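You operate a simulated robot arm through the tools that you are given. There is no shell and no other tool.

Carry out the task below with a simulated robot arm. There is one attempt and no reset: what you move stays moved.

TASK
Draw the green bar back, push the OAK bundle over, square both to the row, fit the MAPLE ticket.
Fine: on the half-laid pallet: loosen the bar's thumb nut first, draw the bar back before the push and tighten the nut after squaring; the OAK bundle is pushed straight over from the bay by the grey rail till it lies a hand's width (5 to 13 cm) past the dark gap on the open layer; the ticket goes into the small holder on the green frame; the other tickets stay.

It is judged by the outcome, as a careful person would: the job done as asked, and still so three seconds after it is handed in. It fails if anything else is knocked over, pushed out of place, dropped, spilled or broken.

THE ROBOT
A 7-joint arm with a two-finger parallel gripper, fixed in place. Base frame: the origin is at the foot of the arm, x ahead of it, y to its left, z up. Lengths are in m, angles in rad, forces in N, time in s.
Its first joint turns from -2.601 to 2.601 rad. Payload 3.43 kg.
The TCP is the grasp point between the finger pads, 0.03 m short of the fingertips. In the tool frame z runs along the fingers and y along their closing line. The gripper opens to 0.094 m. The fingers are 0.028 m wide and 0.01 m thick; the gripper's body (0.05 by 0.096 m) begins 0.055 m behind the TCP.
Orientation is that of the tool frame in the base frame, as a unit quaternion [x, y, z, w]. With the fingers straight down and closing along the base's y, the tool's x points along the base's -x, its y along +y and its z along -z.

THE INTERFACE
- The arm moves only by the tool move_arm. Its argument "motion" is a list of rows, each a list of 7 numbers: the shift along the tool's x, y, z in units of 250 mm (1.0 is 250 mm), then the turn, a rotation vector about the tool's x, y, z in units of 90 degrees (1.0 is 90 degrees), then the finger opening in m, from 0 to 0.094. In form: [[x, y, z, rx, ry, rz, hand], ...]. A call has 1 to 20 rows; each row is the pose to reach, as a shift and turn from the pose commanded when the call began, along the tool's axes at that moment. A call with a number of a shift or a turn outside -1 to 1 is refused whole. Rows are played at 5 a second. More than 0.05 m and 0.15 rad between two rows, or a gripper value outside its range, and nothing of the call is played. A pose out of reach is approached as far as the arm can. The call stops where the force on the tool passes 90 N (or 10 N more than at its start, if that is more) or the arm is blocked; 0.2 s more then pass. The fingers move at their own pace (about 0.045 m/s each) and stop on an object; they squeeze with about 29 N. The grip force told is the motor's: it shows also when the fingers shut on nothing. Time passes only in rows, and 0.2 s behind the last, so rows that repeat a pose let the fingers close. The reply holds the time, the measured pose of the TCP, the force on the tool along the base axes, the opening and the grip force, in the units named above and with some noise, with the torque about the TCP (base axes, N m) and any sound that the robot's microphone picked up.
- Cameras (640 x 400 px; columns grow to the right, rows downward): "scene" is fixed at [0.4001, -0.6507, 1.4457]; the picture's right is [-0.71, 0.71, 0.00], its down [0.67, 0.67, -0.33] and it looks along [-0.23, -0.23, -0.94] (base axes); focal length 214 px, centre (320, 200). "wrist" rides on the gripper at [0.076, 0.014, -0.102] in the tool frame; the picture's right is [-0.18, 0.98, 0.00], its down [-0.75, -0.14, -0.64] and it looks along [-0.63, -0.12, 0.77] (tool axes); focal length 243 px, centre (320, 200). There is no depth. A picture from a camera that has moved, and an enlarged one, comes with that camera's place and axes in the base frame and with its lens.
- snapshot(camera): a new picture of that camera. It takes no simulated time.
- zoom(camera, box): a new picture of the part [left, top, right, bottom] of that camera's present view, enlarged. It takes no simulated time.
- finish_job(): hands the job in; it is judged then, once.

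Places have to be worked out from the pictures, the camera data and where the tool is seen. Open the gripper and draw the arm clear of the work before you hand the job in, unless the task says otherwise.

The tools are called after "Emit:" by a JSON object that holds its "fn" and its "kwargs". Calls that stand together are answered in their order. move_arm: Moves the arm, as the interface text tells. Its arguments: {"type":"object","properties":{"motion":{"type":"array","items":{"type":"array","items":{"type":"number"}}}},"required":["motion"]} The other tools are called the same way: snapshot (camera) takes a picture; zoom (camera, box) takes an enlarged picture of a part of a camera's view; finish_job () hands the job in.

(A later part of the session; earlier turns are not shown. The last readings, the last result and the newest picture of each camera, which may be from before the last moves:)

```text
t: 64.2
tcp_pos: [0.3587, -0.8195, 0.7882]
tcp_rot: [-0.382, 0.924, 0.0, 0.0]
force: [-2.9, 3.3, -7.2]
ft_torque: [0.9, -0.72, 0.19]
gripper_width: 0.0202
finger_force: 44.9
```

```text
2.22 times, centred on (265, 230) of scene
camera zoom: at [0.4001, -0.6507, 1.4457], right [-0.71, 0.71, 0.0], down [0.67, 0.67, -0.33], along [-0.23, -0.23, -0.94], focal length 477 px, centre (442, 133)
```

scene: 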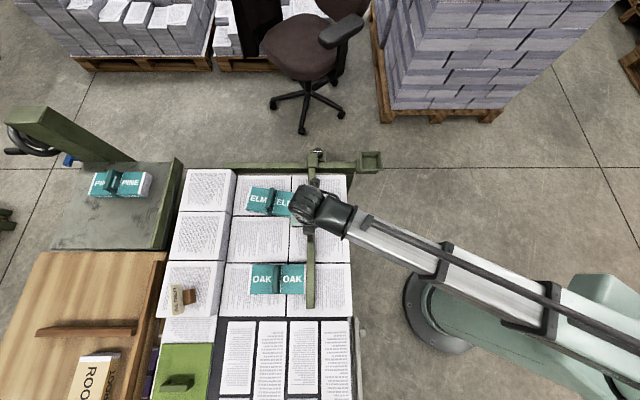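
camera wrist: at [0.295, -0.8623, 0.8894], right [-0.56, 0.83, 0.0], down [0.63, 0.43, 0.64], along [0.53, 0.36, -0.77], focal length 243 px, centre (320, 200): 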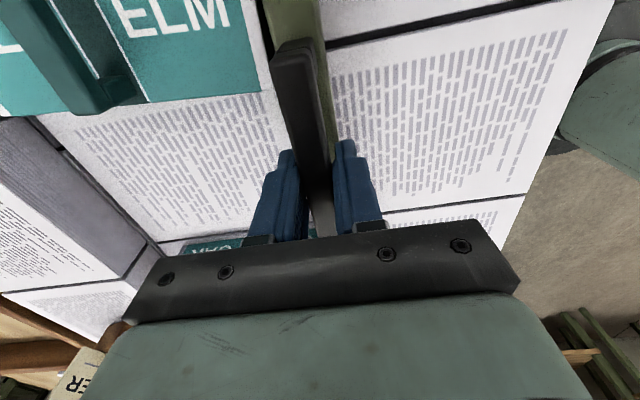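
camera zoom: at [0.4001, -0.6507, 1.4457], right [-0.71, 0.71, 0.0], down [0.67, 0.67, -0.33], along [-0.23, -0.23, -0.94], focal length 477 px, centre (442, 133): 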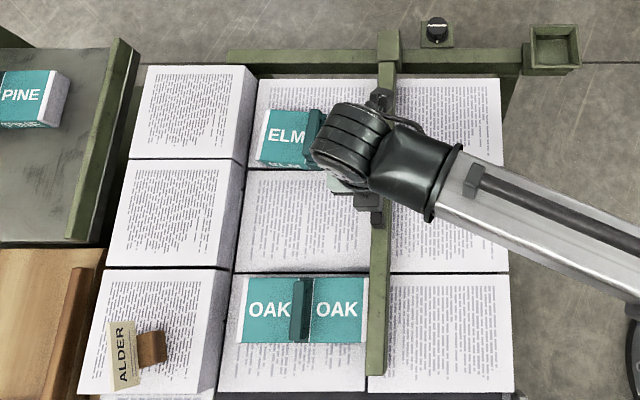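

Both bundles ride squarely on the bar and the force is still low. About 35 mm remain to the row; I continue 24 mm.

Emit:
{"fn": "move_arm", "kwargs": {"motion": [[0, -0.02, 0, 0, 0, 0, 0.0], [0, -0.04, 0, 0, 0, 0, 0.0], [0, -0.06, 0, 0, 0, 0, 0.0], [0, -0.08, 0, 0, 0, 0, 0.0], [0, -0.096, 0, 0, 0, 0, 0.0]]}}

Emit:
{"fn": "snapshot", "kwargs": {"camera": "wrist"}}

Emit:
{"fn": "zoom", "kwargs": {"camera": "scene", "box": [200, 170, 330, 310]}}

```text
t: 65.4
tcp_pos: [0.3752, -0.8359, 0.7868]
tcp_rot: [-0.383, 0.924, 0.0, 0.0]
force: [3.4, 9.5, -8.0]
ft_torque: [-0.02, 0.19, 0.26]
gripper_width: 0.0203
finger_force: 45.2
```

```text
taken
camera wrist: at [0.3118, -0.8791, 0.8894], right [-0.56, 0.83, 0.0], down [0.63, 0.43, 0.64], along [0.53, 0.36, -0.77], focal length 243 px, centre (320, 200)
```

wrist: 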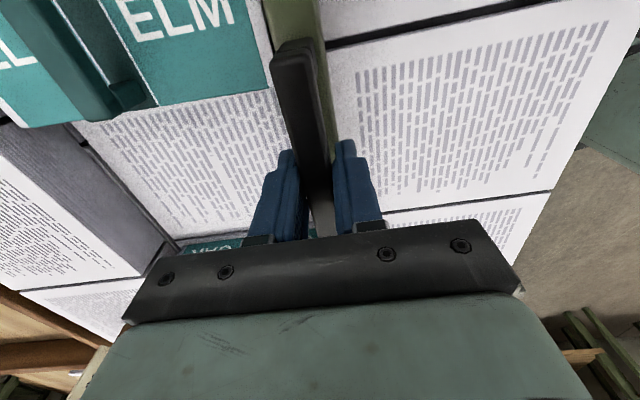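

```text
2.86 times, centred on (265, 240) of scene
camera zoom: at [0.4001, -0.6507, 1.4457], right [-0.71, 0.71, 0.0], down [0.67, 0.67, -0.33], along [-0.23, -0.23, -0.94], focal length 613 px, centre (477, 86)
```

zoom: 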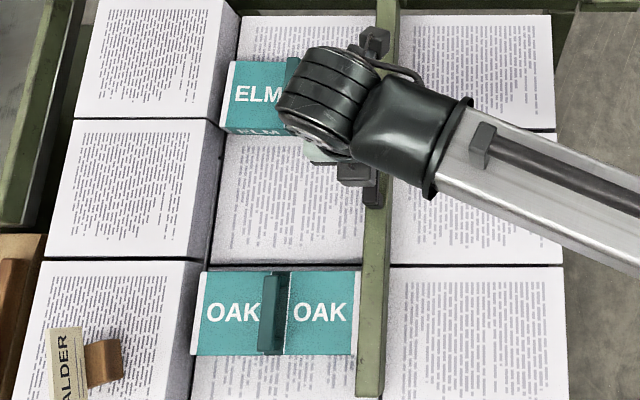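

About 1 cm is left by my estimate. I go on in short steps and watch for contact with the row.

Emit:
{"fn": "move_arm", "kwargs": {"motion": [[0, -0.012, 0, 0, 0, 0, 0.0], [0, -0.024, 0, 0, 0, 0, 0.0], [0, -0.028, 0, 0, 0, 0, 0.0]]}}

Emit:
{"fn": "zoom", "kwargs": {"camera": "scene", "box": [210, 220, 320, 300]}}

Emit:
{"fn": "zoom", "kwargs": {"camera": "wrist", "box": [0, 0, 300, 280]}}

```text
t: 66.2
tcp_pos: [0.3801, -0.8413, 0.7874]
tcp_rot: [-0.381, 0.925, -0.001, 0.0]
force: [4.9, 10.8, -11.0]
ft_torque: [-0.22, 0.17, 0.22]
gripper_width: 0.0205
finger_force: 44.7
```

```text
5.00 times, centred on (265, 260) of scene
camera zoom: at [0.4001, -0.6507, 1.4457], right [-0.71, 0.71, 0.0], down [0.67, 0.67, -0.33], along [-0.23, -0.23, -0.94], focal length 1072 px, centre (595, -100)
```

zoom: 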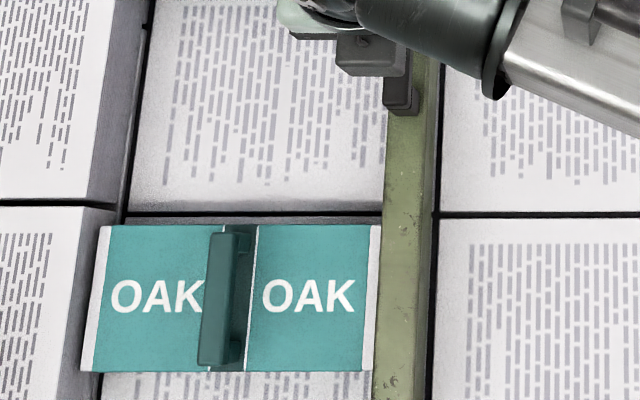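

```text
1.43 times, centred on (150, 140) of wrist
camera zoom: at [0.3168, -0.8842, 0.8894], right [-0.56, 0.83, 0.0], down [0.63, 0.43, 0.64], along [0.53, 0.36, -0.77], focal length 347 px, centre (563, 286)
```

zoom: 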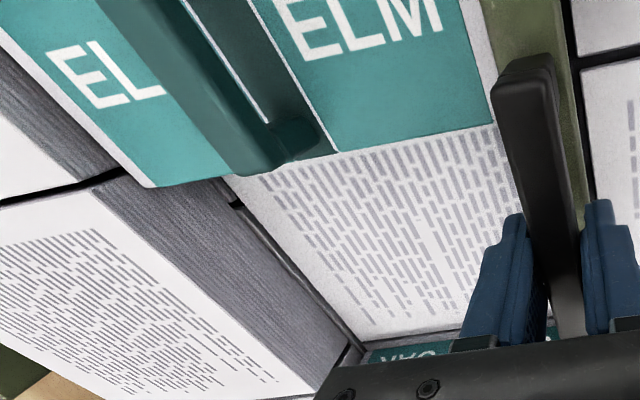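

Still only ~4 N. The bundles are within millimetres of the row; I continue in 3 mm steps.

Emit:
{"fn": "move_arm", "kwargs": {"motion": [[0, -0.006, 0, 0, 0, 0, 0.0], [0, -0.012, 0, 0, 0, 0, 0.0], [0, -0.012, 0, 0, 0, 0, 0.0]]}}

Emit:
{"fn": "move_arm", "kwargs": {"motion": [[0, -0.006, 0, 0, 0, 0, 0.0], [0, -0.012, 0, 0, 0, 0, 0.0], [0, -0.012, 0, 0, 0, 0, 0.0]]}}

Emit:
{"fn": "zoom", "kwargs": {"camera": "wrist", "box": [0, 0, 300, 280]}}

Emit:
{"fn": "zoom", "kwargs": {"camera": "scene", "box": [210, 170, 320, 300]}}

```text
t: 67.0
tcp_pos: [0.3826, -0.8422, 0.7871]
tcp_rot: [-0.382, 0.924, 0.0, 0.0]
force: [6.5, 12.1, -10.5]
ft_torque: [0.05, -0.03, 0.21]
gripper_width: 0.0206
finger_force: 45.2
```

```text
t: 67.8
tcp_pos: [0.3827, -0.8435, 0.7874]
tcp_rot: [-0.381, 0.924, 0.002, -0.002]
force: [-9.4, 31.5, -12.2]
ft_torque: [-0.77, 0.14, 0.25]
gripper_width: 0.0205
finger_force: 44.5
```

```text
1.43 times, centred on (150, 140) of wrist
camera zoom: at [0.3195, -0.8869, 0.8895], right [-0.56, 0.83, 0.01], down [0.64, 0.43, 0.64], along [0.53, 0.36, -0.77], focal length 347 px, centre (563, 286)
```

zoom: 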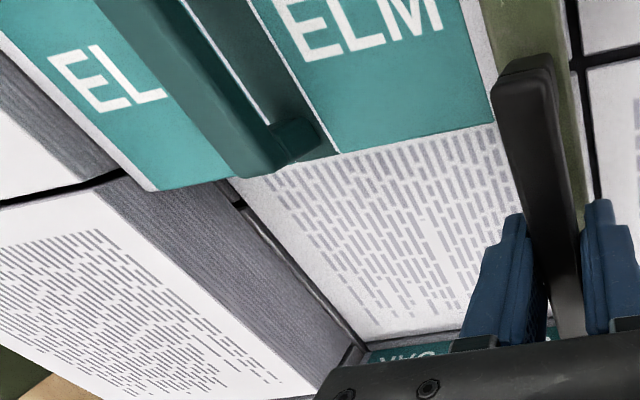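

```text
3.08 times, centred on (265, 235) of scene
camera zoom: at [0.4001, -0.6507, 1.4457], right [-0.71, 0.71, 0.0], down [0.67, 0.67, -0.33], along [-0.23, -0.23, -0.94], focal length 660 px, centre (489, 92)
```

zoom: 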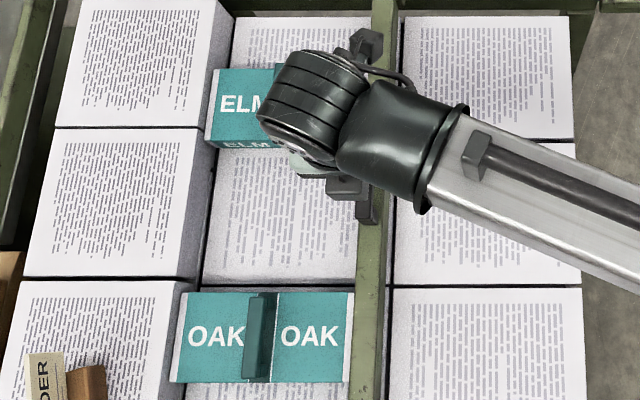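

The force rose to about 29 N: both bundles are now seated between bar and row. I relax by 2.5 mm so nothing is pressed, release the handle and lift.

Emit:
{"fn": "move_arm", "kwargs": {"motion": [[0, 0.01, 0, 0, 0, 0, 0.0], [0, 0.01, 0, 0, 0, 0, 0.0]]}}

Emit:
{"fn": "move_arm", "kwargs": {"motion": [[0, 0, 0, 0, 0, 0, 0.03], [0, 0, 0, 0, 0, 0, 0.05], [0, 0, -0.1, 0, 0, 0, 0.05], [0, 0, -0.25, 0, 0, 0, 0.05], [0, 0, -0.42, 0, 0, 0, 0.05], [0, 0, -0.58, 0, 0, 0, 0.05], [0, 0, -0.58, 0, 0, 0, 0.05]]}}

Emit:
{"fn": "snapshot", "kwargs": {"camera": "wrist"}}

```text
t: 68.4
tcp_pos: [0.3836, -0.8438, 0.7871]
tcp_rot: [-0.382, 0.924, 0.001, 0.001]
force: [-3.5, 22.0, -15.1]
ft_torque: [-0.26, 0.42, 0.11]
gripper_width: 0.0202
finger_force: 44.6
```

```text
t: 70.0
tcp_pos: [0.3838, -0.8429, 0.9318]
tcp_rot: [-0.382, 0.924, 0.0, 0.0]
force: [0.5, 0.1, 0.1]
ft_torque: [-0.01, -0.03, 0.0]
gripper_width: 0.0501
finger_force: 0.0
```

```text
taken
camera wrist: at [0.3197, -0.8858, 1.0333], right [-0.56, 0.83, 0.0], down [0.63, 0.43, 0.64], along [0.53, 0.36, -0.77], focal length 243 px, centre (320, 200)
```

wrist: 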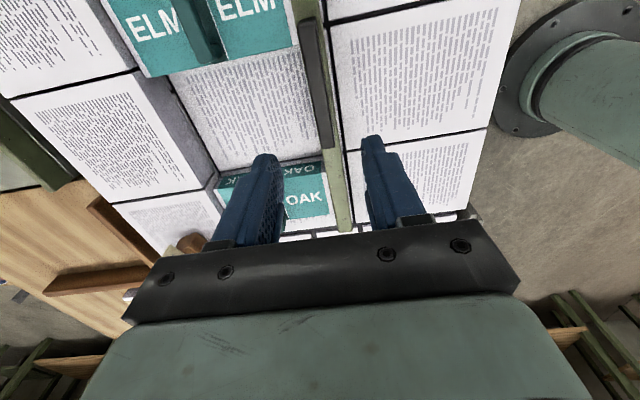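

Released. On the way to the knob I take a look at ELM and OAK between bar and row.

Emit:
{"fn": "move_arm", "kwargs": {"motion": [[0.15, 0.06, -0.1, 0, 0, 0, 0.06], [0.3, 0.12, -0.2, 0, 0, 0, 0.06], [0.45, 0.18, -0.3, 0, 0, 0, 0.06], [0.6, 0.24, -0.3, 0, 0, 0, 0.06], [0.6, 0.24, -0.3, 0, 0, 0, 0.06]]}}

Emit:
{"fn": "snapshot", "kwargs": {"camera": "wrist"}}

Emit:
{"fn": "snapshot", "kwargs": {"camera": "scene"}}

```text
t: 71.2
tcp_pos: [0.2345, -0.9081, 1.0092]
tcp_rot: [-0.382, 0.924, 0.0, 0.0]
force: [0.8, -0.3, 0.8]
ft_torque: [-0.05, 0.02, 0.02]
gripper_width: 0.0597
finger_force: 0.1
```

```text
taken
camera wrist: at [0.1701, -0.9508, 1.1115], right [-0.56, 0.83, 0.0], down [0.63, 0.43, 0.64], along [0.53, 0.36, -0.77], focal length 243 px, centre (320, 200)
```

wrist: 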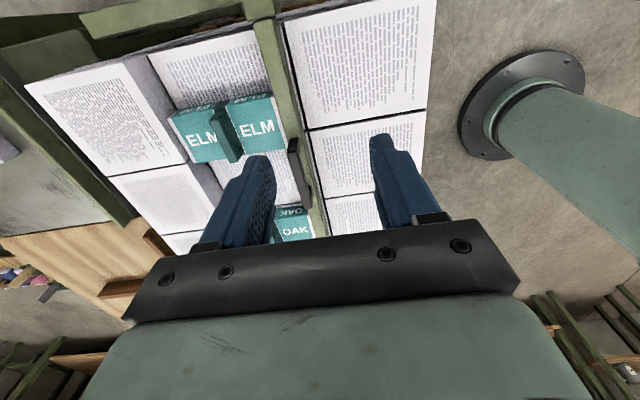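

```text
taken
```

scene: 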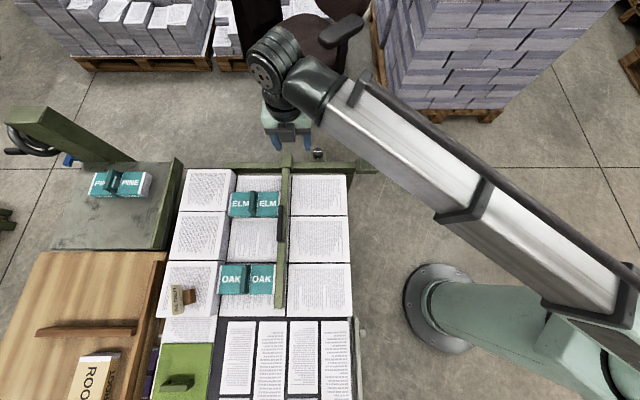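

Emit:
{"fn": "zoom", "kwargs": {"camera": "scene", "box": [160, 150, 370, 330]}}

Emit:
{"fn": "zoom", "kwargs": {"camera": "wrist", "box": [130, 60, 350, 240]}}

Emit:
{"fn": "zoom", "kwargs": {"camera": "scene", "box": [210, 180, 310, 230]}}

```text
2.22 times, centred on (265, 240) of scene
camera zoom: at [0.4001, -0.6507, 1.4457], right [-0.71, 0.71, 0.0], down [0.67, 0.67, -0.33], along [-0.23, -0.23, -0.94], focal length 477 px, centre (442, 111)
```

zoom: 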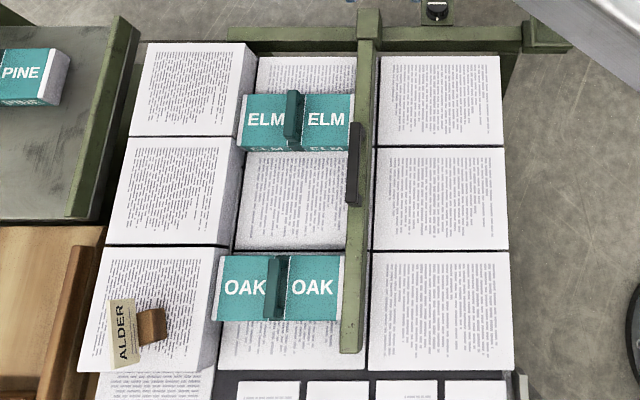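

```text
2.22 times, centred on (240, 150) of wrist
camera zoom: at [0.1701, -0.9508, 1.1115], right [-0.56, 0.83, 0.0], down [0.63, 0.43, 0.64], along [0.53, 0.36, -0.77], focal length 539 px, centre (498, 311)
```

zoom: 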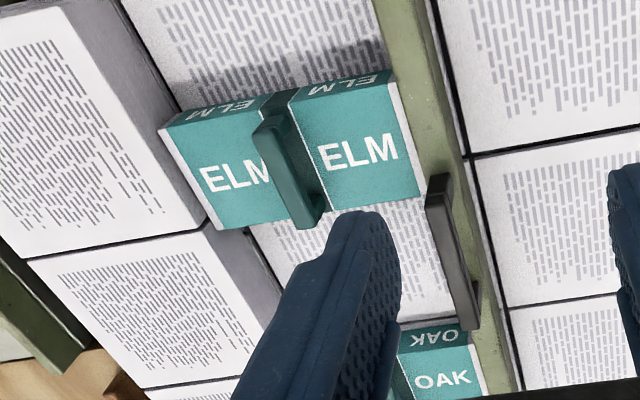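

```text
6.40 times, centred on (260, 205) of scene
camera zoom: at [0.4001, -0.6507, 1.4457], right [-0.71, 0.71, 0.0], down [0.67, 0.67, -0.33], along [-0.23, -0.23, -0.94], focal length 1373 px, centre (704, 168)
```

zoom: 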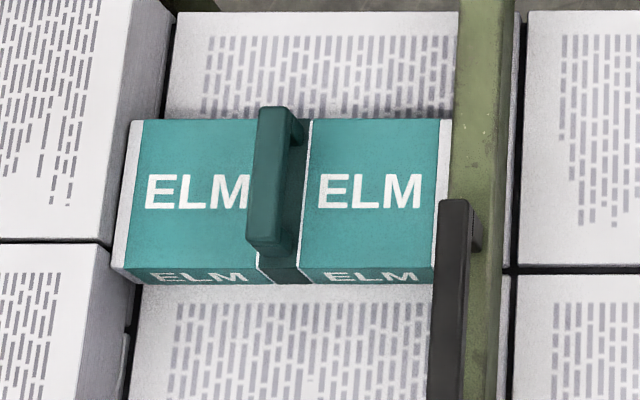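

Both bundles lie square and flush between the row and the bar, and the row is undisturbed. Now I go to the knob to tighten it.

Emit:
{"fn": "move_arm", "kwargs": {"motion": [[0.12, 0.05, 0.1, 0, 0, 0, 0.07], [0.24, 0.1, 0.2, 0, 0, 0, 0.07], [0.36, 0.15, 0.3, 0, 0, 0, 0.07], [0.48, 0.2, 0.42, 0, 0, 0, 0.07], [0.587, 0.235, 0.55, 0, 0, 0, 0.07], [0.587, 0.235, 0.7, 0, 0, 0, 0.07], [0.587, 0.235, 0.757, 0, 0, 0, 0.07], [0.587, 0.235, 0.757, 0, 0, 0, 0.07]]}}

Emit:
{"fn": "zoom", "kwargs": {"camera": "wrist", "box": [220, 50, 440, 190]}}

```text
t: 73.0
tcp_pos: [0.0887, -0.969, 0.8177]
tcp_rot: [-0.382, 0.924, 0.0, 0.0]
force: [-0.8, 0.3, -0.3]
ft_torque: [0.03, 0.03, 0.0]
gripper_width: 0.07
finger_force: 0.0
```

```text
2.86 times, centred on (330, 120) of wrist
camera zoom: at [0.0248, -1.0121, 0.9192], right [-0.56, 0.83, 0.0], down [0.63, 0.43, 0.64], along [0.53, 0.36, -0.77], focal length 693 px, centre (291, 429)
```

zoom: 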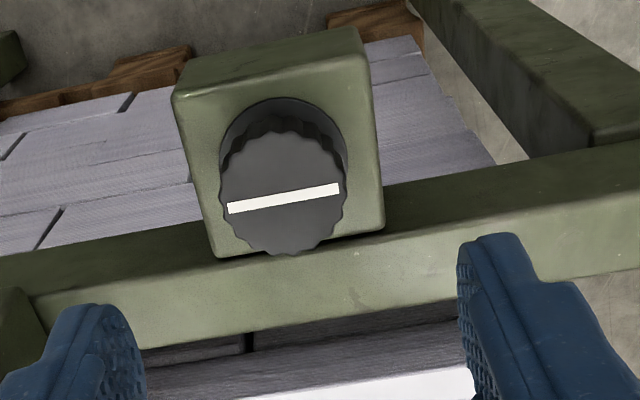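

The line lies across the mark (open) and nothing stands near the knob now. I lower, grip it and turn clockwise.

Emit:
{"fn": "move_arm", "kwargs": {"motion": [[0, -0.008, 0.12, 0, 0, 0, 0.07], [0, -0.008, 0.24, 0, 0, 0, 0.07], [0, -0.008, 0.343, 0, 0, 0, 0.07], [0, -0.008, 0.343, 0, 0, 0, 0.02], [0, -0.008, 0.343, 0, 0, 0, 0.02], [0, -0.008, 0.343, 0, 0, 0, 0.02], [0, -0.008, 0.343, 0, 0, 0, 0.02]]}}

Emit:
{"fn": "zoom", "kwargs": {"camera": "wrist", "box": [200, 60, 440, 220]}}

```text
t: 74.6
tcp_pos: [0.0897, -0.9716, 0.7316]
tcp_rot: [-0.382, 0.924, 0.0, 0.0]
force: [1.4, -2.5, -3.6]
ft_torque: [-0.32, 0.04, 0.01]
gripper_width: 0.0378
finger_force: 45.2
```

```text
2.50 times, centred on (320, 140) of wrist
camera zoom: at [0.0263, -1.0138, 0.8337], right [-0.56, 0.83, 0.0], down [0.63, 0.43, 0.64], along [0.53, 0.36, -0.77], focal length 606 px, centre (320, 350)
```

zoom: 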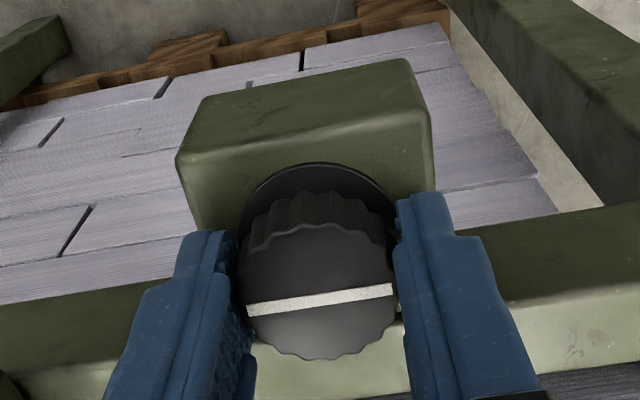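

Gripped. Turning clockwise by 90° in small steps.

Emit:
{"fn": "move_arm", "kwargs": {"motion": [[0, 0, 0, 0, 0, 0.085, 0.02], [0, 0, 0, 0, 0, 0.17, 0.02], [0, 0, 0, 0, 0, 0.255, 0.02], [0, 0, 0, 0, 0, 0.34, 0.02], [0, 0, 0, 0, 0, 0.425, 0.02], [0, 0, 0, 0, 0, 0.51, 0.02], [0, 0, 0, 0, 0, 0.595, 0.02], [0, 0, 0, 0, 0, 0.68, 0.02], [0, 0, 0, 0, 0, 0.765, 0.02], [0, 0, 0, 0, 0, 0.85, 0.02]]}}

Emit:
{"fn": "zoom", "kwargs": {"camera": "wrist", "box": [200, 60, 440, 220]}}

```text
t: 76.8
tcp_pos: [0.0902, -0.972, 0.7313]
tcp_rot: [0.274, 0.962, -0.001, -0.001]
force: [1.5, -23.0, -20.4]
ft_torque: [0.37, 0.0, 0.03]
gripper_width: 0.0374
finger_force: 44.7
```

```text
2.50 times, centred on (320, 140) of wrist
camera zoom: at [0.0333, -0.9193, 0.8337], right [0.67, 0.74, 0.0], down [0.57, -0.52, 0.64], along [0.47, -0.43, -0.77], focal length 606 px, centre (320, 350)
```

zoom: 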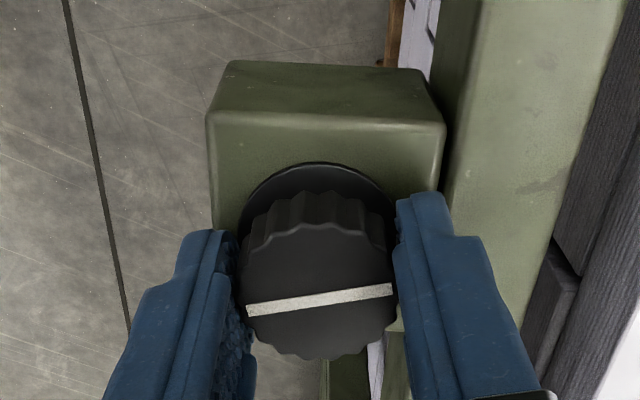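

The knob has followed about 77° clockwise. A finger rubs lightly on the beam, which eases as it turns on; I continue to the stop.

Emit:
{"fn": "move_arm", "kwargs": {"motion": [[0, 0, 0, 0, 0, 0.07, 0.02], [0, 0, 0, 0, 0, 0.14, 0.02], [0, 0, 0, 0, 0, 0.2, 0.02], [0, 0, 0, 0, 0, 0.2, 0.02]]}}

Emit:
{"fn": "zoom", "kwargs": {"camera": "wrist", "box": [200, 60, 440, 220]}}

```text
t: 77.8
tcp_pos: [0.0894, -0.9724, 0.733]
tcp_rot: [0.421, 0.907, -0.002, 0.0]
force: [-7.5, -21.3, -14.8]
ft_torque: [-0.22, 0.21, 0.57]
gripper_width: 0.0374
finger_force: 44.3
```

```text
2.50 times, centred on (320, 140) of wrist
camera zoom: at [0.0513, -0.9036, 0.834], right [0.87, 0.5, 0.0], down [0.38, -0.66, 0.64], along [0.32, -0.56, -0.77], focal length 606 px, centre (320, 350)
```

zoom: 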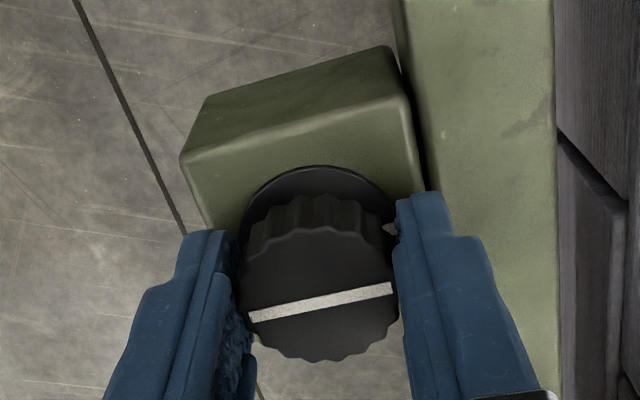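

About 91° turned and the torque has risen to 0.57 N m: the nut is at its stop. I give one more small nip, then release with a small shift away from the beam and lift.

Emit:
{"fn": "move_arm", "kwargs": {"motion": [[0, 0, 0, 0, 0, 0.05, 0.02], [0, 0, 0, 0, 0, 0.08, 0.02], [0, 0, 0, 0, 0, 0.08, 0.02]]}}

Emit:
{"fn": "zoom", "kwargs": {"camera": "wrist", "box": [200, 60, 440, 220]}}

```text
t: 78.6
tcp_pos: [0.0889, -0.9724, 0.7324]
tcp_rot: [0.476, 0.879, -0.002, 0.0]
force: [-17.6, -21.8, -5.3]
ft_torque: [0.08, 0.09, 0.95]
gripper_width: 0.0374
finger_force: 45.2
```

```text
2.50 times, centred on (320, 140) of wrist
camera zoom: at [0.06, -0.8994, 0.8345], right [0.92, 0.38, 0.0], down [0.29, -0.71, 0.64], along [0.24, -0.59, -0.77], focal length 606 px, centre (320, 350)
```

zoom: 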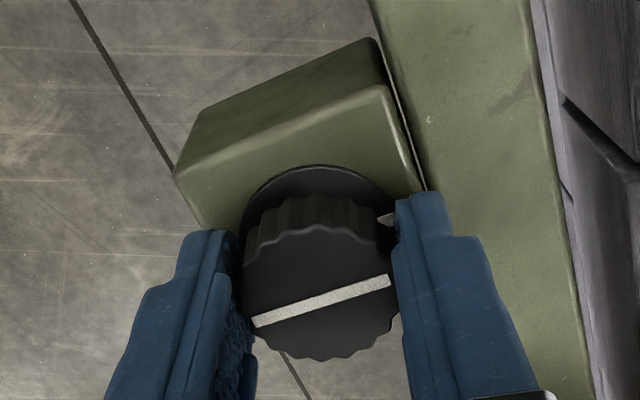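

The torque reached 0.95 N m with the knob staying put, so the nut is tight. I release, shifting slightly away from the beam, and lift.

Emit:
{"fn": "move_arm", "kwargs": {"motion": [[0, -0.016, 0, 0, 0, 0, 0.05], [0, -0.03, 0, 0, 0, 0, 0.055], [0, -0.03, 0, 0, 0, 0, 0.055], [0, -0.03, -0.1, 0, 0, 0, 0.055], [0, -0.03, -0.25, 0, 0, 0, 0.055], [0, -0.03, -0.4, 0, 0, 0, 0.055], [0, -0.03, -0.55, 0, 0, 0, 0.055]]}}

Emit:
{"fn": "snapshot", "kwargs": {"camera": "wrist"}}

Emit:
{"fn": "zoom", "kwargs": {"camera": "scene", "box": [270, 130, 390, 205]}}

```text
t: 80.2
tcp_pos: [0.0828, -0.9756, 0.8708]
tcp_rot: [0.476, 0.879, 0.0, 0.0]
force: [0.0, -0.3, 0.1]
ft_torque: [0.01, 0.02, 0.02]
gripper_width: 0.0551
finger_force: 0.1
```

```text
taken
camera wrist: at [0.0539, -0.9036, 0.9718], right [0.92, 0.38, 0.0], down [0.29, -0.71, 0.64], along [0.25, -0.59, -0.77], focal length 243 px, centre (320, 200)
```

wrist: 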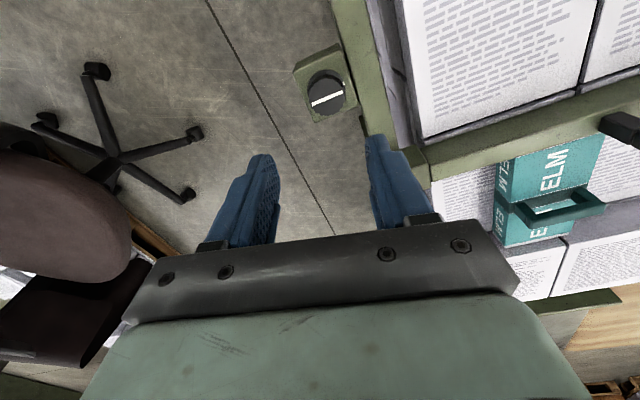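

```text
5.33 times, centred on (330, 168) of scene
camera zoom: at [0.4001, -0.6507, 1.4457], right [-0.71, 0.71, 0.0], down [0.67, 0.67, -0.33], along [-0.23, -0.23, -0.94], focal length 1144 px, centre (267, 373)
```

zoom: 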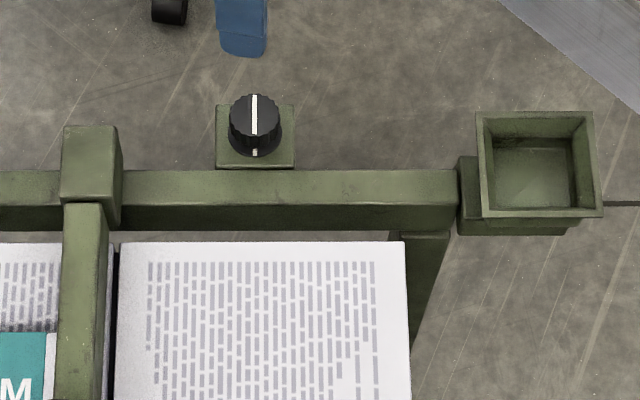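

The knob's line again points at its mark: tight, as at the start. Next the ticket; I raise, turn the hand and travel back over the pallet towards the MAPLE ticket.

Emit:
{"fn": "move_arm", "kwargs": {"motion": [[0.0, 0.0, -0.1, 0, 0, -0.095, 0.07], [0.01, 0.06, -0.2, 0, 0, -0.19, 0.07], [0.02, 0.15, -0.3, 0, 0, -0.285, 0.07], [0.03, 0.25, -0.4, 0, 0, -0.38, 0.07], [0.04, 0.35, -0.48, 0, 0, -0.475, 0.07], [0.05, 0.45, -0.48, 0, 0, -0.57, 0.07], [0.06, 0.55, -0.48, 0, 0, -0.665, 0.07], [0.08, 0.65, -0.48, 0, 0, -0.76, 0.07], [0.09, 0.75, -0.48, 0, 0, -0.855, 0.07], [0.1, 0.83, -0.48, 0, 0, -0.95, 0.07]]}}

Emit:
{"fn": "move_arm", "kwargs": {"motion": [[-0.17, 0.05, 0, 0, 0, -0.04, 0.07], [-0.34, 0.1, 0, 0, 0, -0.08, 0.07], [-0.51, 0.15, 0, 0, 0, -0.12, 0.07], [-0.68, 0.2, 0, 0, 0, -0.16, 0.07], [-0.85, 0.25, 0, 0, 0, -0.18, 0.07], [-0.93, 0.258, 0, 0, 0, -0.18, 0.07]]}}

```text
t: 82.4
tcp_pos: [0.2432, -0.8394, 0.9917]
tcp_rot: [-0.249, 0.969, 0.0, 0.0]
force: [0.3, 0.4, 0.1]
ft_torque: [-0.03, -0.01, -0.02]
gripper_width: 0.0701
finger_force: 0.0
```

```text
t: 83.8
tcp_pos: [0.4166, -0.6728, 0.989]
tcp_rot: [-0.382, 0.924, -0.001, 0.001]
force: [0.6, -0.2, 0.3]
ft_torque: [-0.01, -0.01, 0.04]
gripper_width: 0.0699
finger_force: 0.0
```

I continue to the near end of the bay to view MAPLE and the frame's end there.

Emit:
{"fn": "move_arm", "kwargs": {"motion": [[-0.18, 0.04, 0, 0, 0, 0, 0.07], [-0.36, 0.08, 0, 0, 0, 0, 0.07], [-0.54, 0.12, 0, 0, 0, 0, 0.07], [-0.72, 0.16, 0, 0, 0, 0, 0.07], [-0.86, 0.2, 0, 0, 0, 0, 0.07]]}}

Emit:
{"fn": "move_arm", "kwargs": {"motion": [[-0.18, 0.05, 0, 0, 0, 0, 0.07], [-0.36, 0.1, 0, 0, 0, 0, 0.07], [-0.54, 0.15, 0, 0, 0, 0, 0.07], [-0.72, 0.2, 0, 0, 0, 0, 0.07], [-0.82, 0.24, 0, 0, 0, 0, 0.07], [-0.82, 0.24, 0, 0, 0, 0, 0.07]]}}

Emit:
{"fn": "snapshot", "kwargs": {"camera": "wrist"}}

Emit:
{"fn": "zoom", "kwargs": {"camera": "wrist", "box": [240, 20, 440, 170]}}

```text
t: 85.0
tcp_pos: [0.5349, -0.4863, 0.9903]
tcp_rot: [-0.381, 0.925, 0.0, 0.0]
force: [0.8, -0.1, 0.5]
ft_torque: [0.0, 0.0, 0.01]
gripper_width: 0.0698
finger_force: 0.2
```

```text
t: 86.4
tcp_pos: [0.6353, -0.2975, 0.9901]
tcp_rot: [-0.382, 0.924, 0.0, 0.0]
force: [0.5, 0.4, -0.3]
ft_torque: [0.0, 0.01, 0.0]
gripper_width: 0.0702
finger_force: 0.1
```

```text
taken
camera wrist: at [0.5718, -0.3405, 1.0931], right [-0.56, 0.83, 0.0], down [0.63, 0.43, 0.64], along [0.53, 0.36, -0.77], focal length 243 px, centre (320, 200)
```

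wrist: 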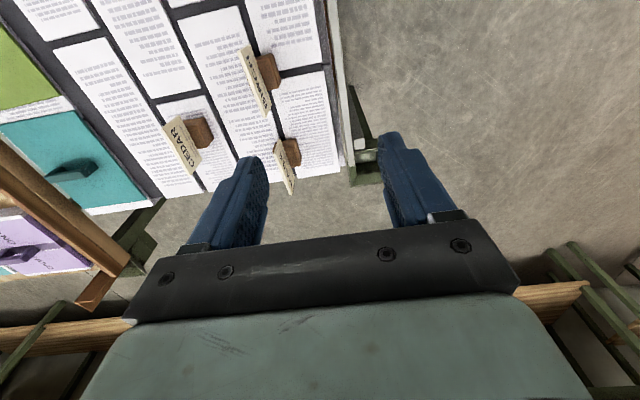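

```text
2.67 times, centred on (340, 95) of wrist
camera zoom: at [0.5718, -0.3405, 1.0931], right [-0.56, 0.83, 0.0], down [0.63, 0.43, 0.64], along [0.53, 0.36, -0.77], focal length 647 px, centre (267, 480)
```

zoom: 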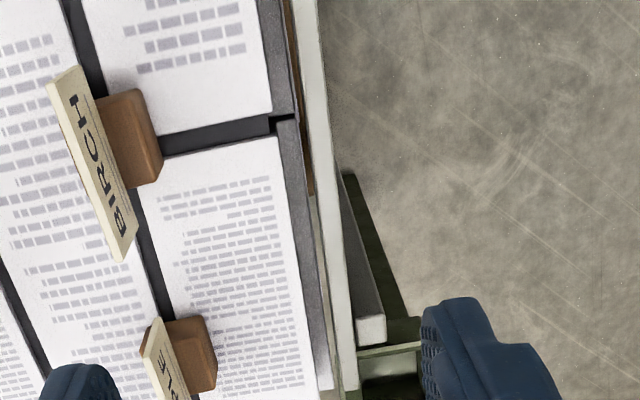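

There is a green bracket at the near corner of the frame, partly hidden by a finger. I move to see it and MAPLE clearly.

Emit:
{"fn": "move_arm", "kwargs": {"motion": [[-0.15, 0.08, 0, 0, 0, 0, 0.094], [-0.3, 0.16, 0, 0, 0, 0, 0.094], [-0.4, 0.3, 0, 0, 0, 0, 0.094], [-0.4, 0.3, 0, 0, 0, 0, 0.094]]}}

Emit:
{"fn": "snapshot", "kwargs": {"camera": "wrist"}}

Emit:
{"fn": "zoom", "kwargs": {"camera": "wrist", "box": [160, 0, 400, 160]}}

```text
t: 87.4
tcp_pos: [0.6528, -0.1733, 0.9907]
tcp_rot: [-0.382, 0.924, 0.0, 0.001]
force: [-0.4, 0.0, 0.0]
ft_torque: [0.0, -0.01, 0.0]
gripper_width: 0.094
finger_force: 0.0
```

```text
taken
camera wrist: at [0.589, -0.2159, 1.0918], right [-0.56, 0.83, 0.0], down [0.63, 0.43, 0.64], along [0.53, 0.36, -0.77], focal length 243 px, centre (320, 200)
```

wrist: 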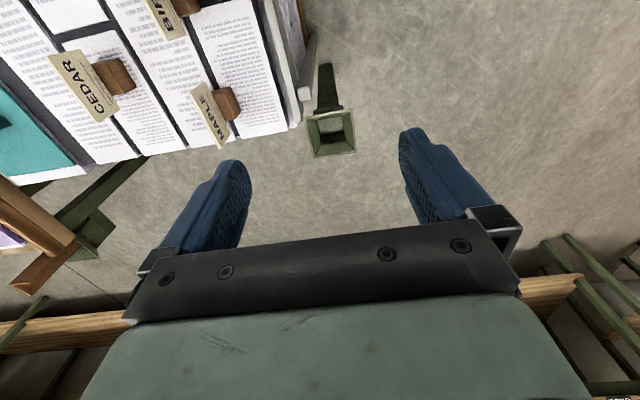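

```text
2.50 times, centred on (280, 80) of wrist
camera zoom: at [0.589, -0.2159, 1.0918], right [-0.56, 0.83, 0.0], down [0.63, 0.43, 0.64], along [0.53, 0.36, -0.77], focal length 606 px, centre (420, 500)
```

zoom: 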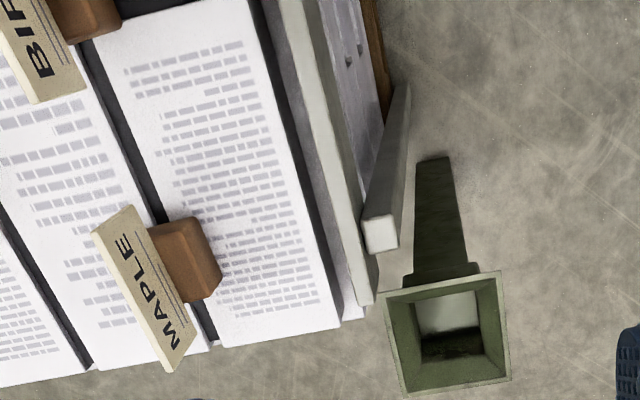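

MAPLE is clearly readable now. There is also a box on a separate post at this corner, besides the holder on the beam end. I zoom in on it.

Emit:
{"fn": "zoom", "kwargs": {"camera": "wrist", "box": [280, 50, 380, 170]}}

Emit:
{"fn": "zoom", "kwargs": {"camera": "wrist", "box": [0, 140, 160, 300]}}

Emit:
{"fn": "zoom", "kwargs": {"camera": "scene", "box": [330, 140, 400, 185]}}

Emit:
{"fn": "snapshot", "kwargs": {"camera": "scene"}}

```text
3.33 times, centred on (330, 110) of wrist
camera zoom: at [0.589, -0.2159, 1.0918], right [-0.56, 0.83, 0.0], down [0.63, 0.43, 0.64], along [0.53, 0.36, -0.77], focal length 809 px, centre (287, 500)
```

zoom: 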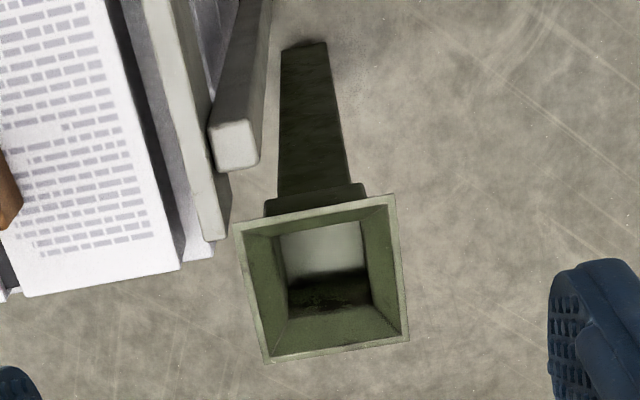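

```text
2.50 times, centred on (80, 220) of wrist
camera zoom: at [0.589, -0.2159, 1.0918], right [-0.56, 0.83, 0.0], down [0.63, 0.43, 0.64], along [0.53, 0.36, -0.77], focal length 606 px, centre (920, 150)
```

zoom: 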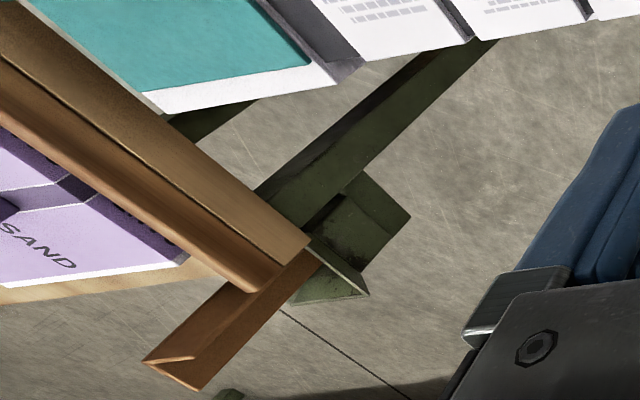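

```text
8.89 times, centred on (365, 162) of scene
camera zoom: at [0.4001, -0.6507, 1.4457], right [-0.71, 0.71, 0.0], down [0.67, 0.67, -0.33], along [-0.23, -0.23, -0.94], focal length 1906 px, centre (-80, 533)
```

zoom: 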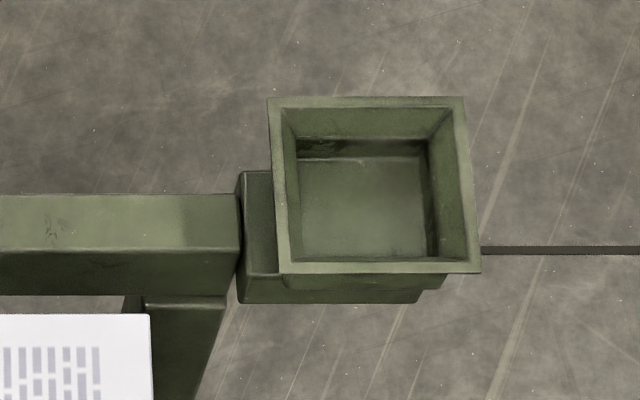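

```text
taken
```

scene: 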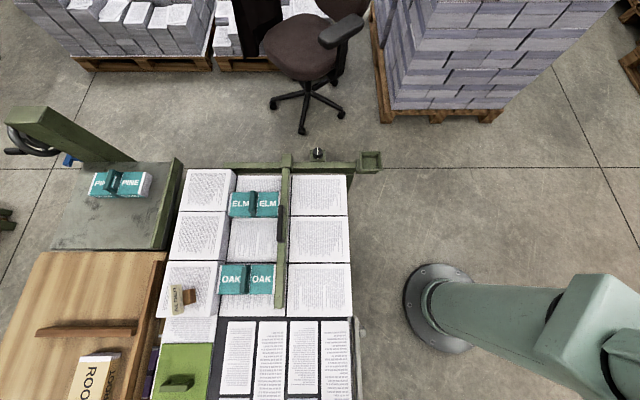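

The tickets are cards standing upright in wooden base blocks; MAPLE is near (0.786, -0.270). The beam-end holder is a square cup, rim z≈0.73, about 84 mm outside. I look more closely at the separate post box to be sure which one is "on the green frame".

Emit:
{"fn": "move_arm", "kwargs": {"motion": [[-0.18, 0.0, 0, 0, 0, 0, 0.094], [-0.36, 0.0, 0, 0, 0, 0, 0.094], [-0.36, 0.0, 0, 0, 0, 0, 0.094]]}}

Emit:
{"fn": "snapshot", "kwargs": {"camera": "wrist"}}

Emit:
{"fn": "zoom", "kwargs": {"camera": "wrist", "box": [230, 0, 390, 120]}}

```text
t: 88.2
tcp_pos: [0.7176, -0.109, 0.992]
tcp_rot: [-0.382, 0.924, 0.0, 0.0]
force: [0.9, 1.0, -0.3]
ft_torque: [0.01, -0.02, 0.02]
gripper_width: 0.0942
finger_force: 0.1
```

```text
taken
camera wrist: at [0.6537, -0.1515, 1.0931], right [-0.56, 0.83, 0.0], down [0.63, 0.43, 0.64], along [0.53, 0.36, -0.77], focal length 243 px, centre (320, 200)
```

wrist: 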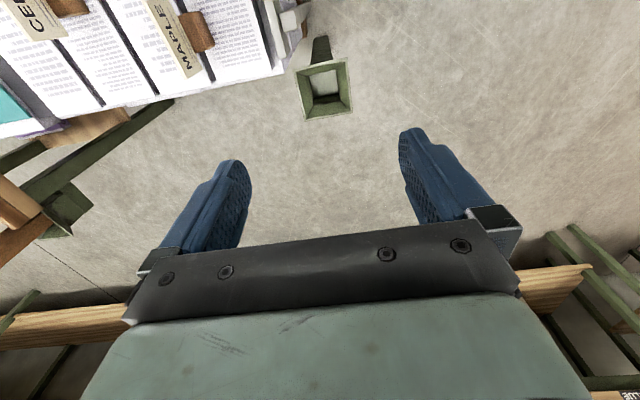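

```text
3.33 times, centred on (310, 60) of wrist
camera zoom: at [0.6537, -0.1515, 1.0931], right [-0.56, 0.83, 0.0], down [0.63, 0.43, 0.64], along [0.53, 0.36, -0.77], focal length 809 px, centre (353, 667)
```

zoom: 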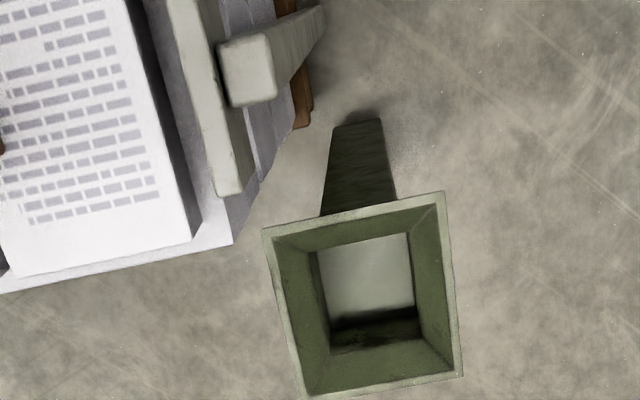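

The post box stands on the floor by itself; the holder on the green frame is the cup at the beam's end. I now go over the MAPLE ticket to measure it.

Emit:
{"fn": "move_arm", "kwargs": {"motion": [[0.05, -0.14, 0.0, 0, 0, 0, 0.06], [0.1, -0.3, 0.0, 0, 0, 0, 0.06], [0.15, -0.46, 0.1, 0, 0, 0, 0.06], [0.2, -0.58, 0.25, 0, 0, 0, 0.06], [0.26, -0.648, 0.4, 0, 0, 0, 0.06], [0.26, -0.648, 0.4, 0, 0, 0, 0.06]]}}

Emit:
{"fn": "snapshot", "kwargs": {"camera": "wrist"}}

Emit:
{"fn": "zoom", "kwargs": {"camera": "wrist", "box": [240, 30, 400, 150]}}

```text
t: 89.6
tcp_pos: [0.7873, -0.2707, 0.8901]
tcp_rot: [-0.382, 0.924, 0.0, 0.0]
force: [-1.1, -0.4, -0.5]
ft_torque: [-0.01, -0.02, -0.03]
gripper_width: 0.0598
finger_force: 0.2
```

```text
taken
camera wrist: at [0.7232, -0.3144, 0.9912], right [-0.56, 0.83, 0.0], down [0.63, 0.43, 0.64], along [0.53, 0.36, -0.77], focal length 243 px, centre (320, 200)
```

wrist: 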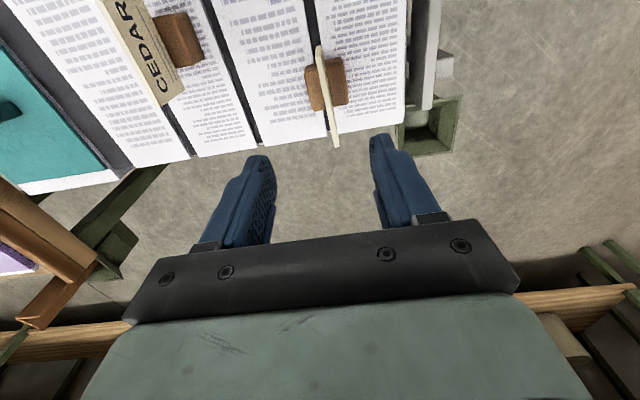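

```text
3.33 times, centred on (320, 90) of wrist
camera zoom: at [0.7232, -0.3144, 0.9912], right [-0.56, 0.83, 0.0], down [0.63, 0.43, 0.64], along [0.53, 0.36, -0.77], focal length 809 px, centre (320, 567)
```

zoom: 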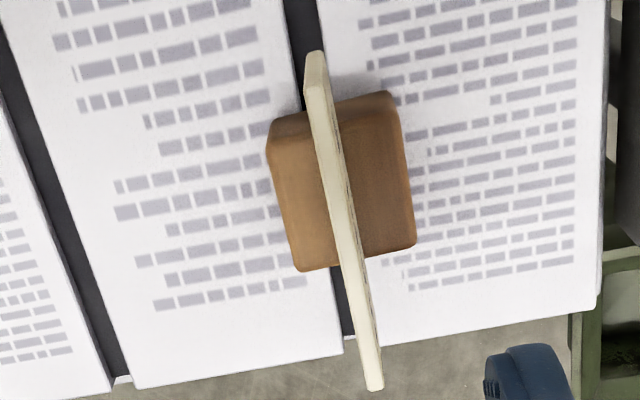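

MAPLE's base block is about 38 mm square, centred at p≈-0.739, q≈0.358, with an 8 cm card standing on it along q. I centre over it and descend part-way with the fingers on both sides of the card.

Emit:
{"fn": "move_arm", "kwargs": {"motion": [[0.014, 0.018, 0.1, 0, 0, 0, 0.05], [0.028, 0.036, 0.2, 0, 0, 0, 0.05], [0.028, 0.036, 0.34, 0, 0, 0, 0.05], [0.028, 0.036, 0.34, 0, 0, 0, 0.05]]}}

Emit:
{"fn": "snapshot", "kwargs": {"camera": "wrist"}}

Emit:
{"fn": "zoom", "kwargs": {"camera": "wrist", "box": [220, 60, 420, 220]}}

```text
t: 90.6
tcp_pos: [0.7768, -0.2676, 0.805]
tcp_rot: [-0.382, 0.924, 0.0, 0.0]
force: [-0.7, 0.7, -0.3]
ft_torque: [0.04, 0.01, 0.0]
gripper_width: 0.0501
finger_force: 0.1
```

```text
taken
camera wrist: at [0.7123, -0.3112, 0.906], right [-0.56, 0.83, 0.0], down [0.63, 0.43, 0.64], along [0.53, 0.36, -0.77], focal length 243 px, centre (320, 200)
```

wrist: 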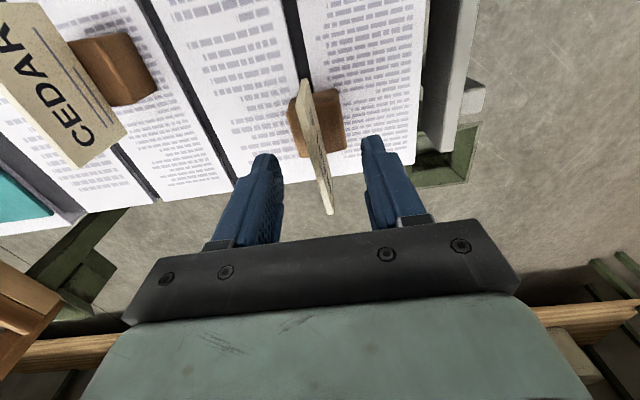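

```text
2.50 times, centred on (320, 140) of wrist
camera zoom: at [0.7123, -0.3112, 0.906], right [-0.56, 0.83, 0.0], down [0.63, 0.43, 0.64], along [0.53, 0.36, -0.77], focal length 606 px, centre (320, 350)
```

zoom: 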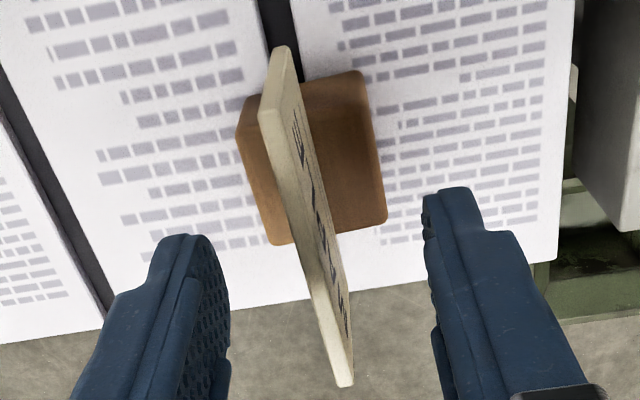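

The card is centred between the fingers, its top at z≈0.785. I descend 25 mm more and close on the card.

Emit:
{"fn": "move_arm", "kwargs": {"motion": [[0.01, 0.0, 0.05, 0, 0, 0, 0.05], [0.01, 0.0, 0.1, 0, 0, 0, 0.05], [0.01, 0.0, 0.1, 0, 0, 0, 0.0], [0.01, 0.0, 0.1, 0, 0, 0, 0.0], [0.01, 0.0, 0.1, 0, 0, 0, 0.0], [0.01, 0.0, 0.1, 0, 0, 0, 0.0]]}}

Emit:
{"fn": "snapshot", "kwargs": {"camera": "wrist"}}

```text
t: 92.0
tcp_pos: [0.7736, -0.2703, 0.7792]
tcp_rot: [-0.381, 0.924, 0.0, -0.001]
force: [0.8, 0.1, -0.4]
ft_torque: [0.0, 0.0, 0.01]
gripper_width: 0.0084
finger_force: 28.3
```

```text
taken
camera wrist: at [0.7103, -0.313, 0.8813], right [-0.56, 0.83, 0.0], down [0.63, 0.43, 0.64], along [0.53, 0.36, -0.77], focal length 243 px, centre (320, 200)
```

wrist: 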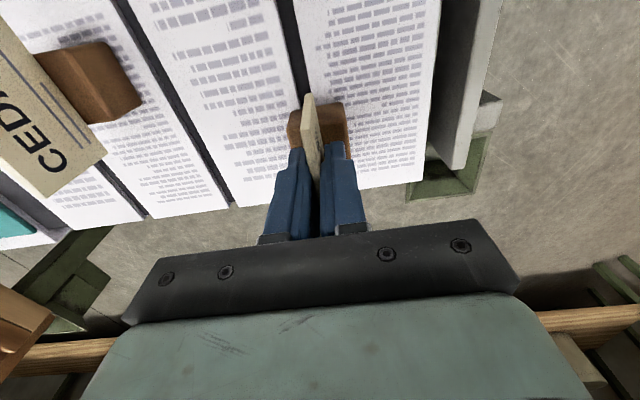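

The card is held (8.4 mm). I lift it straight up.

Emit:
{"fn": "move_arm", "kwargs": {"motion": [[0, 0, -0.06, 0, 0, 0, 0.0], [0, 0, -0.16, 0, 0, 0, 0.0], [0, 0, -0.3, 0, 0, 0, 0.0], [0, 0, -0.45, 0, 0, 0, 0.0], [0, 0, -0.6, 0, 0, 0, 0.0], [0, 0, -0.72, 0, 0, 0, 0.0], [0, 0, -0.72, 0, 0, 0, 0.0]]}}

Emit:
{"fn": "snapshot", "kwargs": {"camera": "wrist"}}

Emit:
{"fn": "zoom", "kwargs": {"camera": "wrist", "box": [240, 60, 400, 220]}}

```text
t: 93.6
tcp_pos: [0.7727, -0.2711, 0.9608]
tcp_rot: [-0.381, 0.924, 0.0, 0.0]
force: [-0.8, 0.1, 0.2]
ft_torque: [-0.02, -0.02, 0.03]
gripper_width: 0.0087
finger_force: 28.8
```

```text
taken
camera wrist: at [0.7088, -0.3139, 1.0619], right [-0.56, 0.83, 0.0], down [0.63, 0.43, 0.64], along [0.53, 0.36, -0.77], focal length 243 px, centre (320, 200)
```

wrist: 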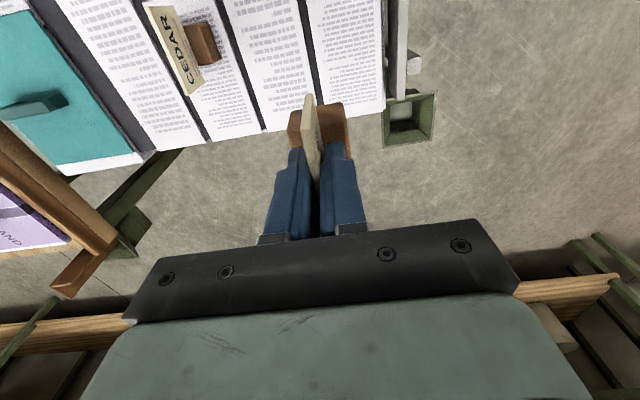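

```text
2.50 times, centred on (320, 140) of wrist
camera zoom: at [0.7088, -0.3139, 1.0619], right [-0.56, 0.83, 0.0], down [0.63, 0.43, 0.64], along [0.53, 0.36, -0.77], focal length 606 px, centre (320, 350)
```

zoom: 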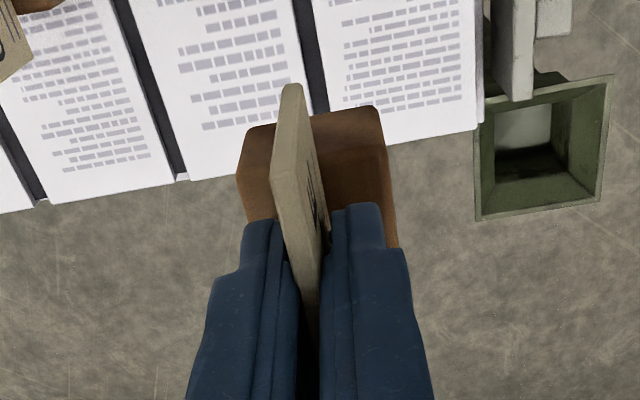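

MAPLE is held upright; its base bottom is about 76 mm below the TCP. I carry it high over the pallet towards the holder at the beam's end.

Emit:
{"fn": "move_arm", "kwargs": {"motion": [[0.1, 0.02, -0.06, 0, 0, 0, 0.0], [0.25, 0.05, -0.12, 0, 0, 0, 0.0], [0.42, 0.09, -0.16, 0, 0, 0, 0.0], [0.6, 0.12, -0.16, 0, 0, 0, 0.0], [0.8, 0.16, -0.16, 0, 0, 0, 0.0], [1.0, 0.2, -0.16, 0, 0, 0, 0.0]]}}

Emit:
{"fn": "move_arm", "kwargs": {"motion": [[0.17, 0.03, 0, 0, 0, 0, 0.0], [0.34, 0.07, 0, 0, 0, 0, 0.0], [0.51, 0.1, 0, 0, 0, 0, 0.0], [0.68, 0.14, 0, 0, 0, 0, 0.0], [0.85, 0.17, 0, 0, 0, 0, 0.0], [1.0, 0.2, 0, 0, 0, 0, 0.0]]}}

Emit:
{"fn": "move_arm", "kwargs": {"motion": [[0.17, 0.03, 0, 0, 0, 0, 0.0], [0.34, 0.07, 0, 0, 0, 0, 0.0], [0.51, 0.1, 0, 0, 0, 0, 0.0], [0.68, 0.14, 0, 0, 0, 0, 0.0], [0.85, 0.17, 0, 0, 0, 0, 0.0], [1.0, 0.2, 0, 0, 0, 0, 0.0]]}}

Emit:
{"fn": "snapshot", "kwargs": {"camera": "scene"}}

```text
refused: row 5 steps farther than a row can; nothing moved
```

```text
t: 95.0
tcp_pos: [0.5621, -0.4128, 0.9611]
tcp_rot: [-0.383, 0.924, -0.001, 0.0]
force: [-0.3, -0.2, 0.4]
ft_torque: [-0.04, -0.02, -0.01]
gripper_width: 0.0086
finger_force: 29.3
```

```text
t: 96.4
tcp_pos: [0.3489, -0.553, 0.9598]
tcp_rot: [-0.382, 0.924, 0.0, 0.0]
force: [0.0, 0.2, 0.0]
ft_torque: [-0.01, 0.01, -0.01]
gripper_width: 0.0085
finger_force: 29.4
```

```text
taken
```

scene: 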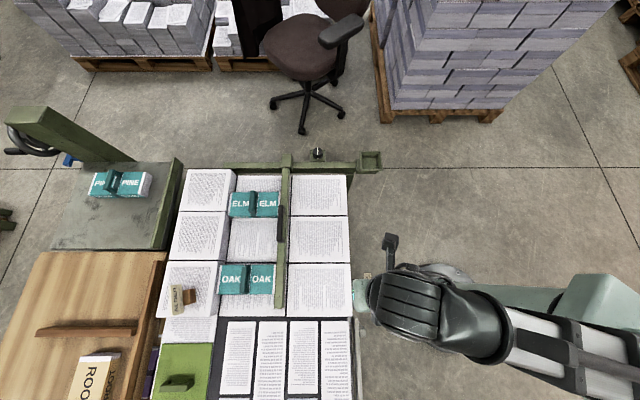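

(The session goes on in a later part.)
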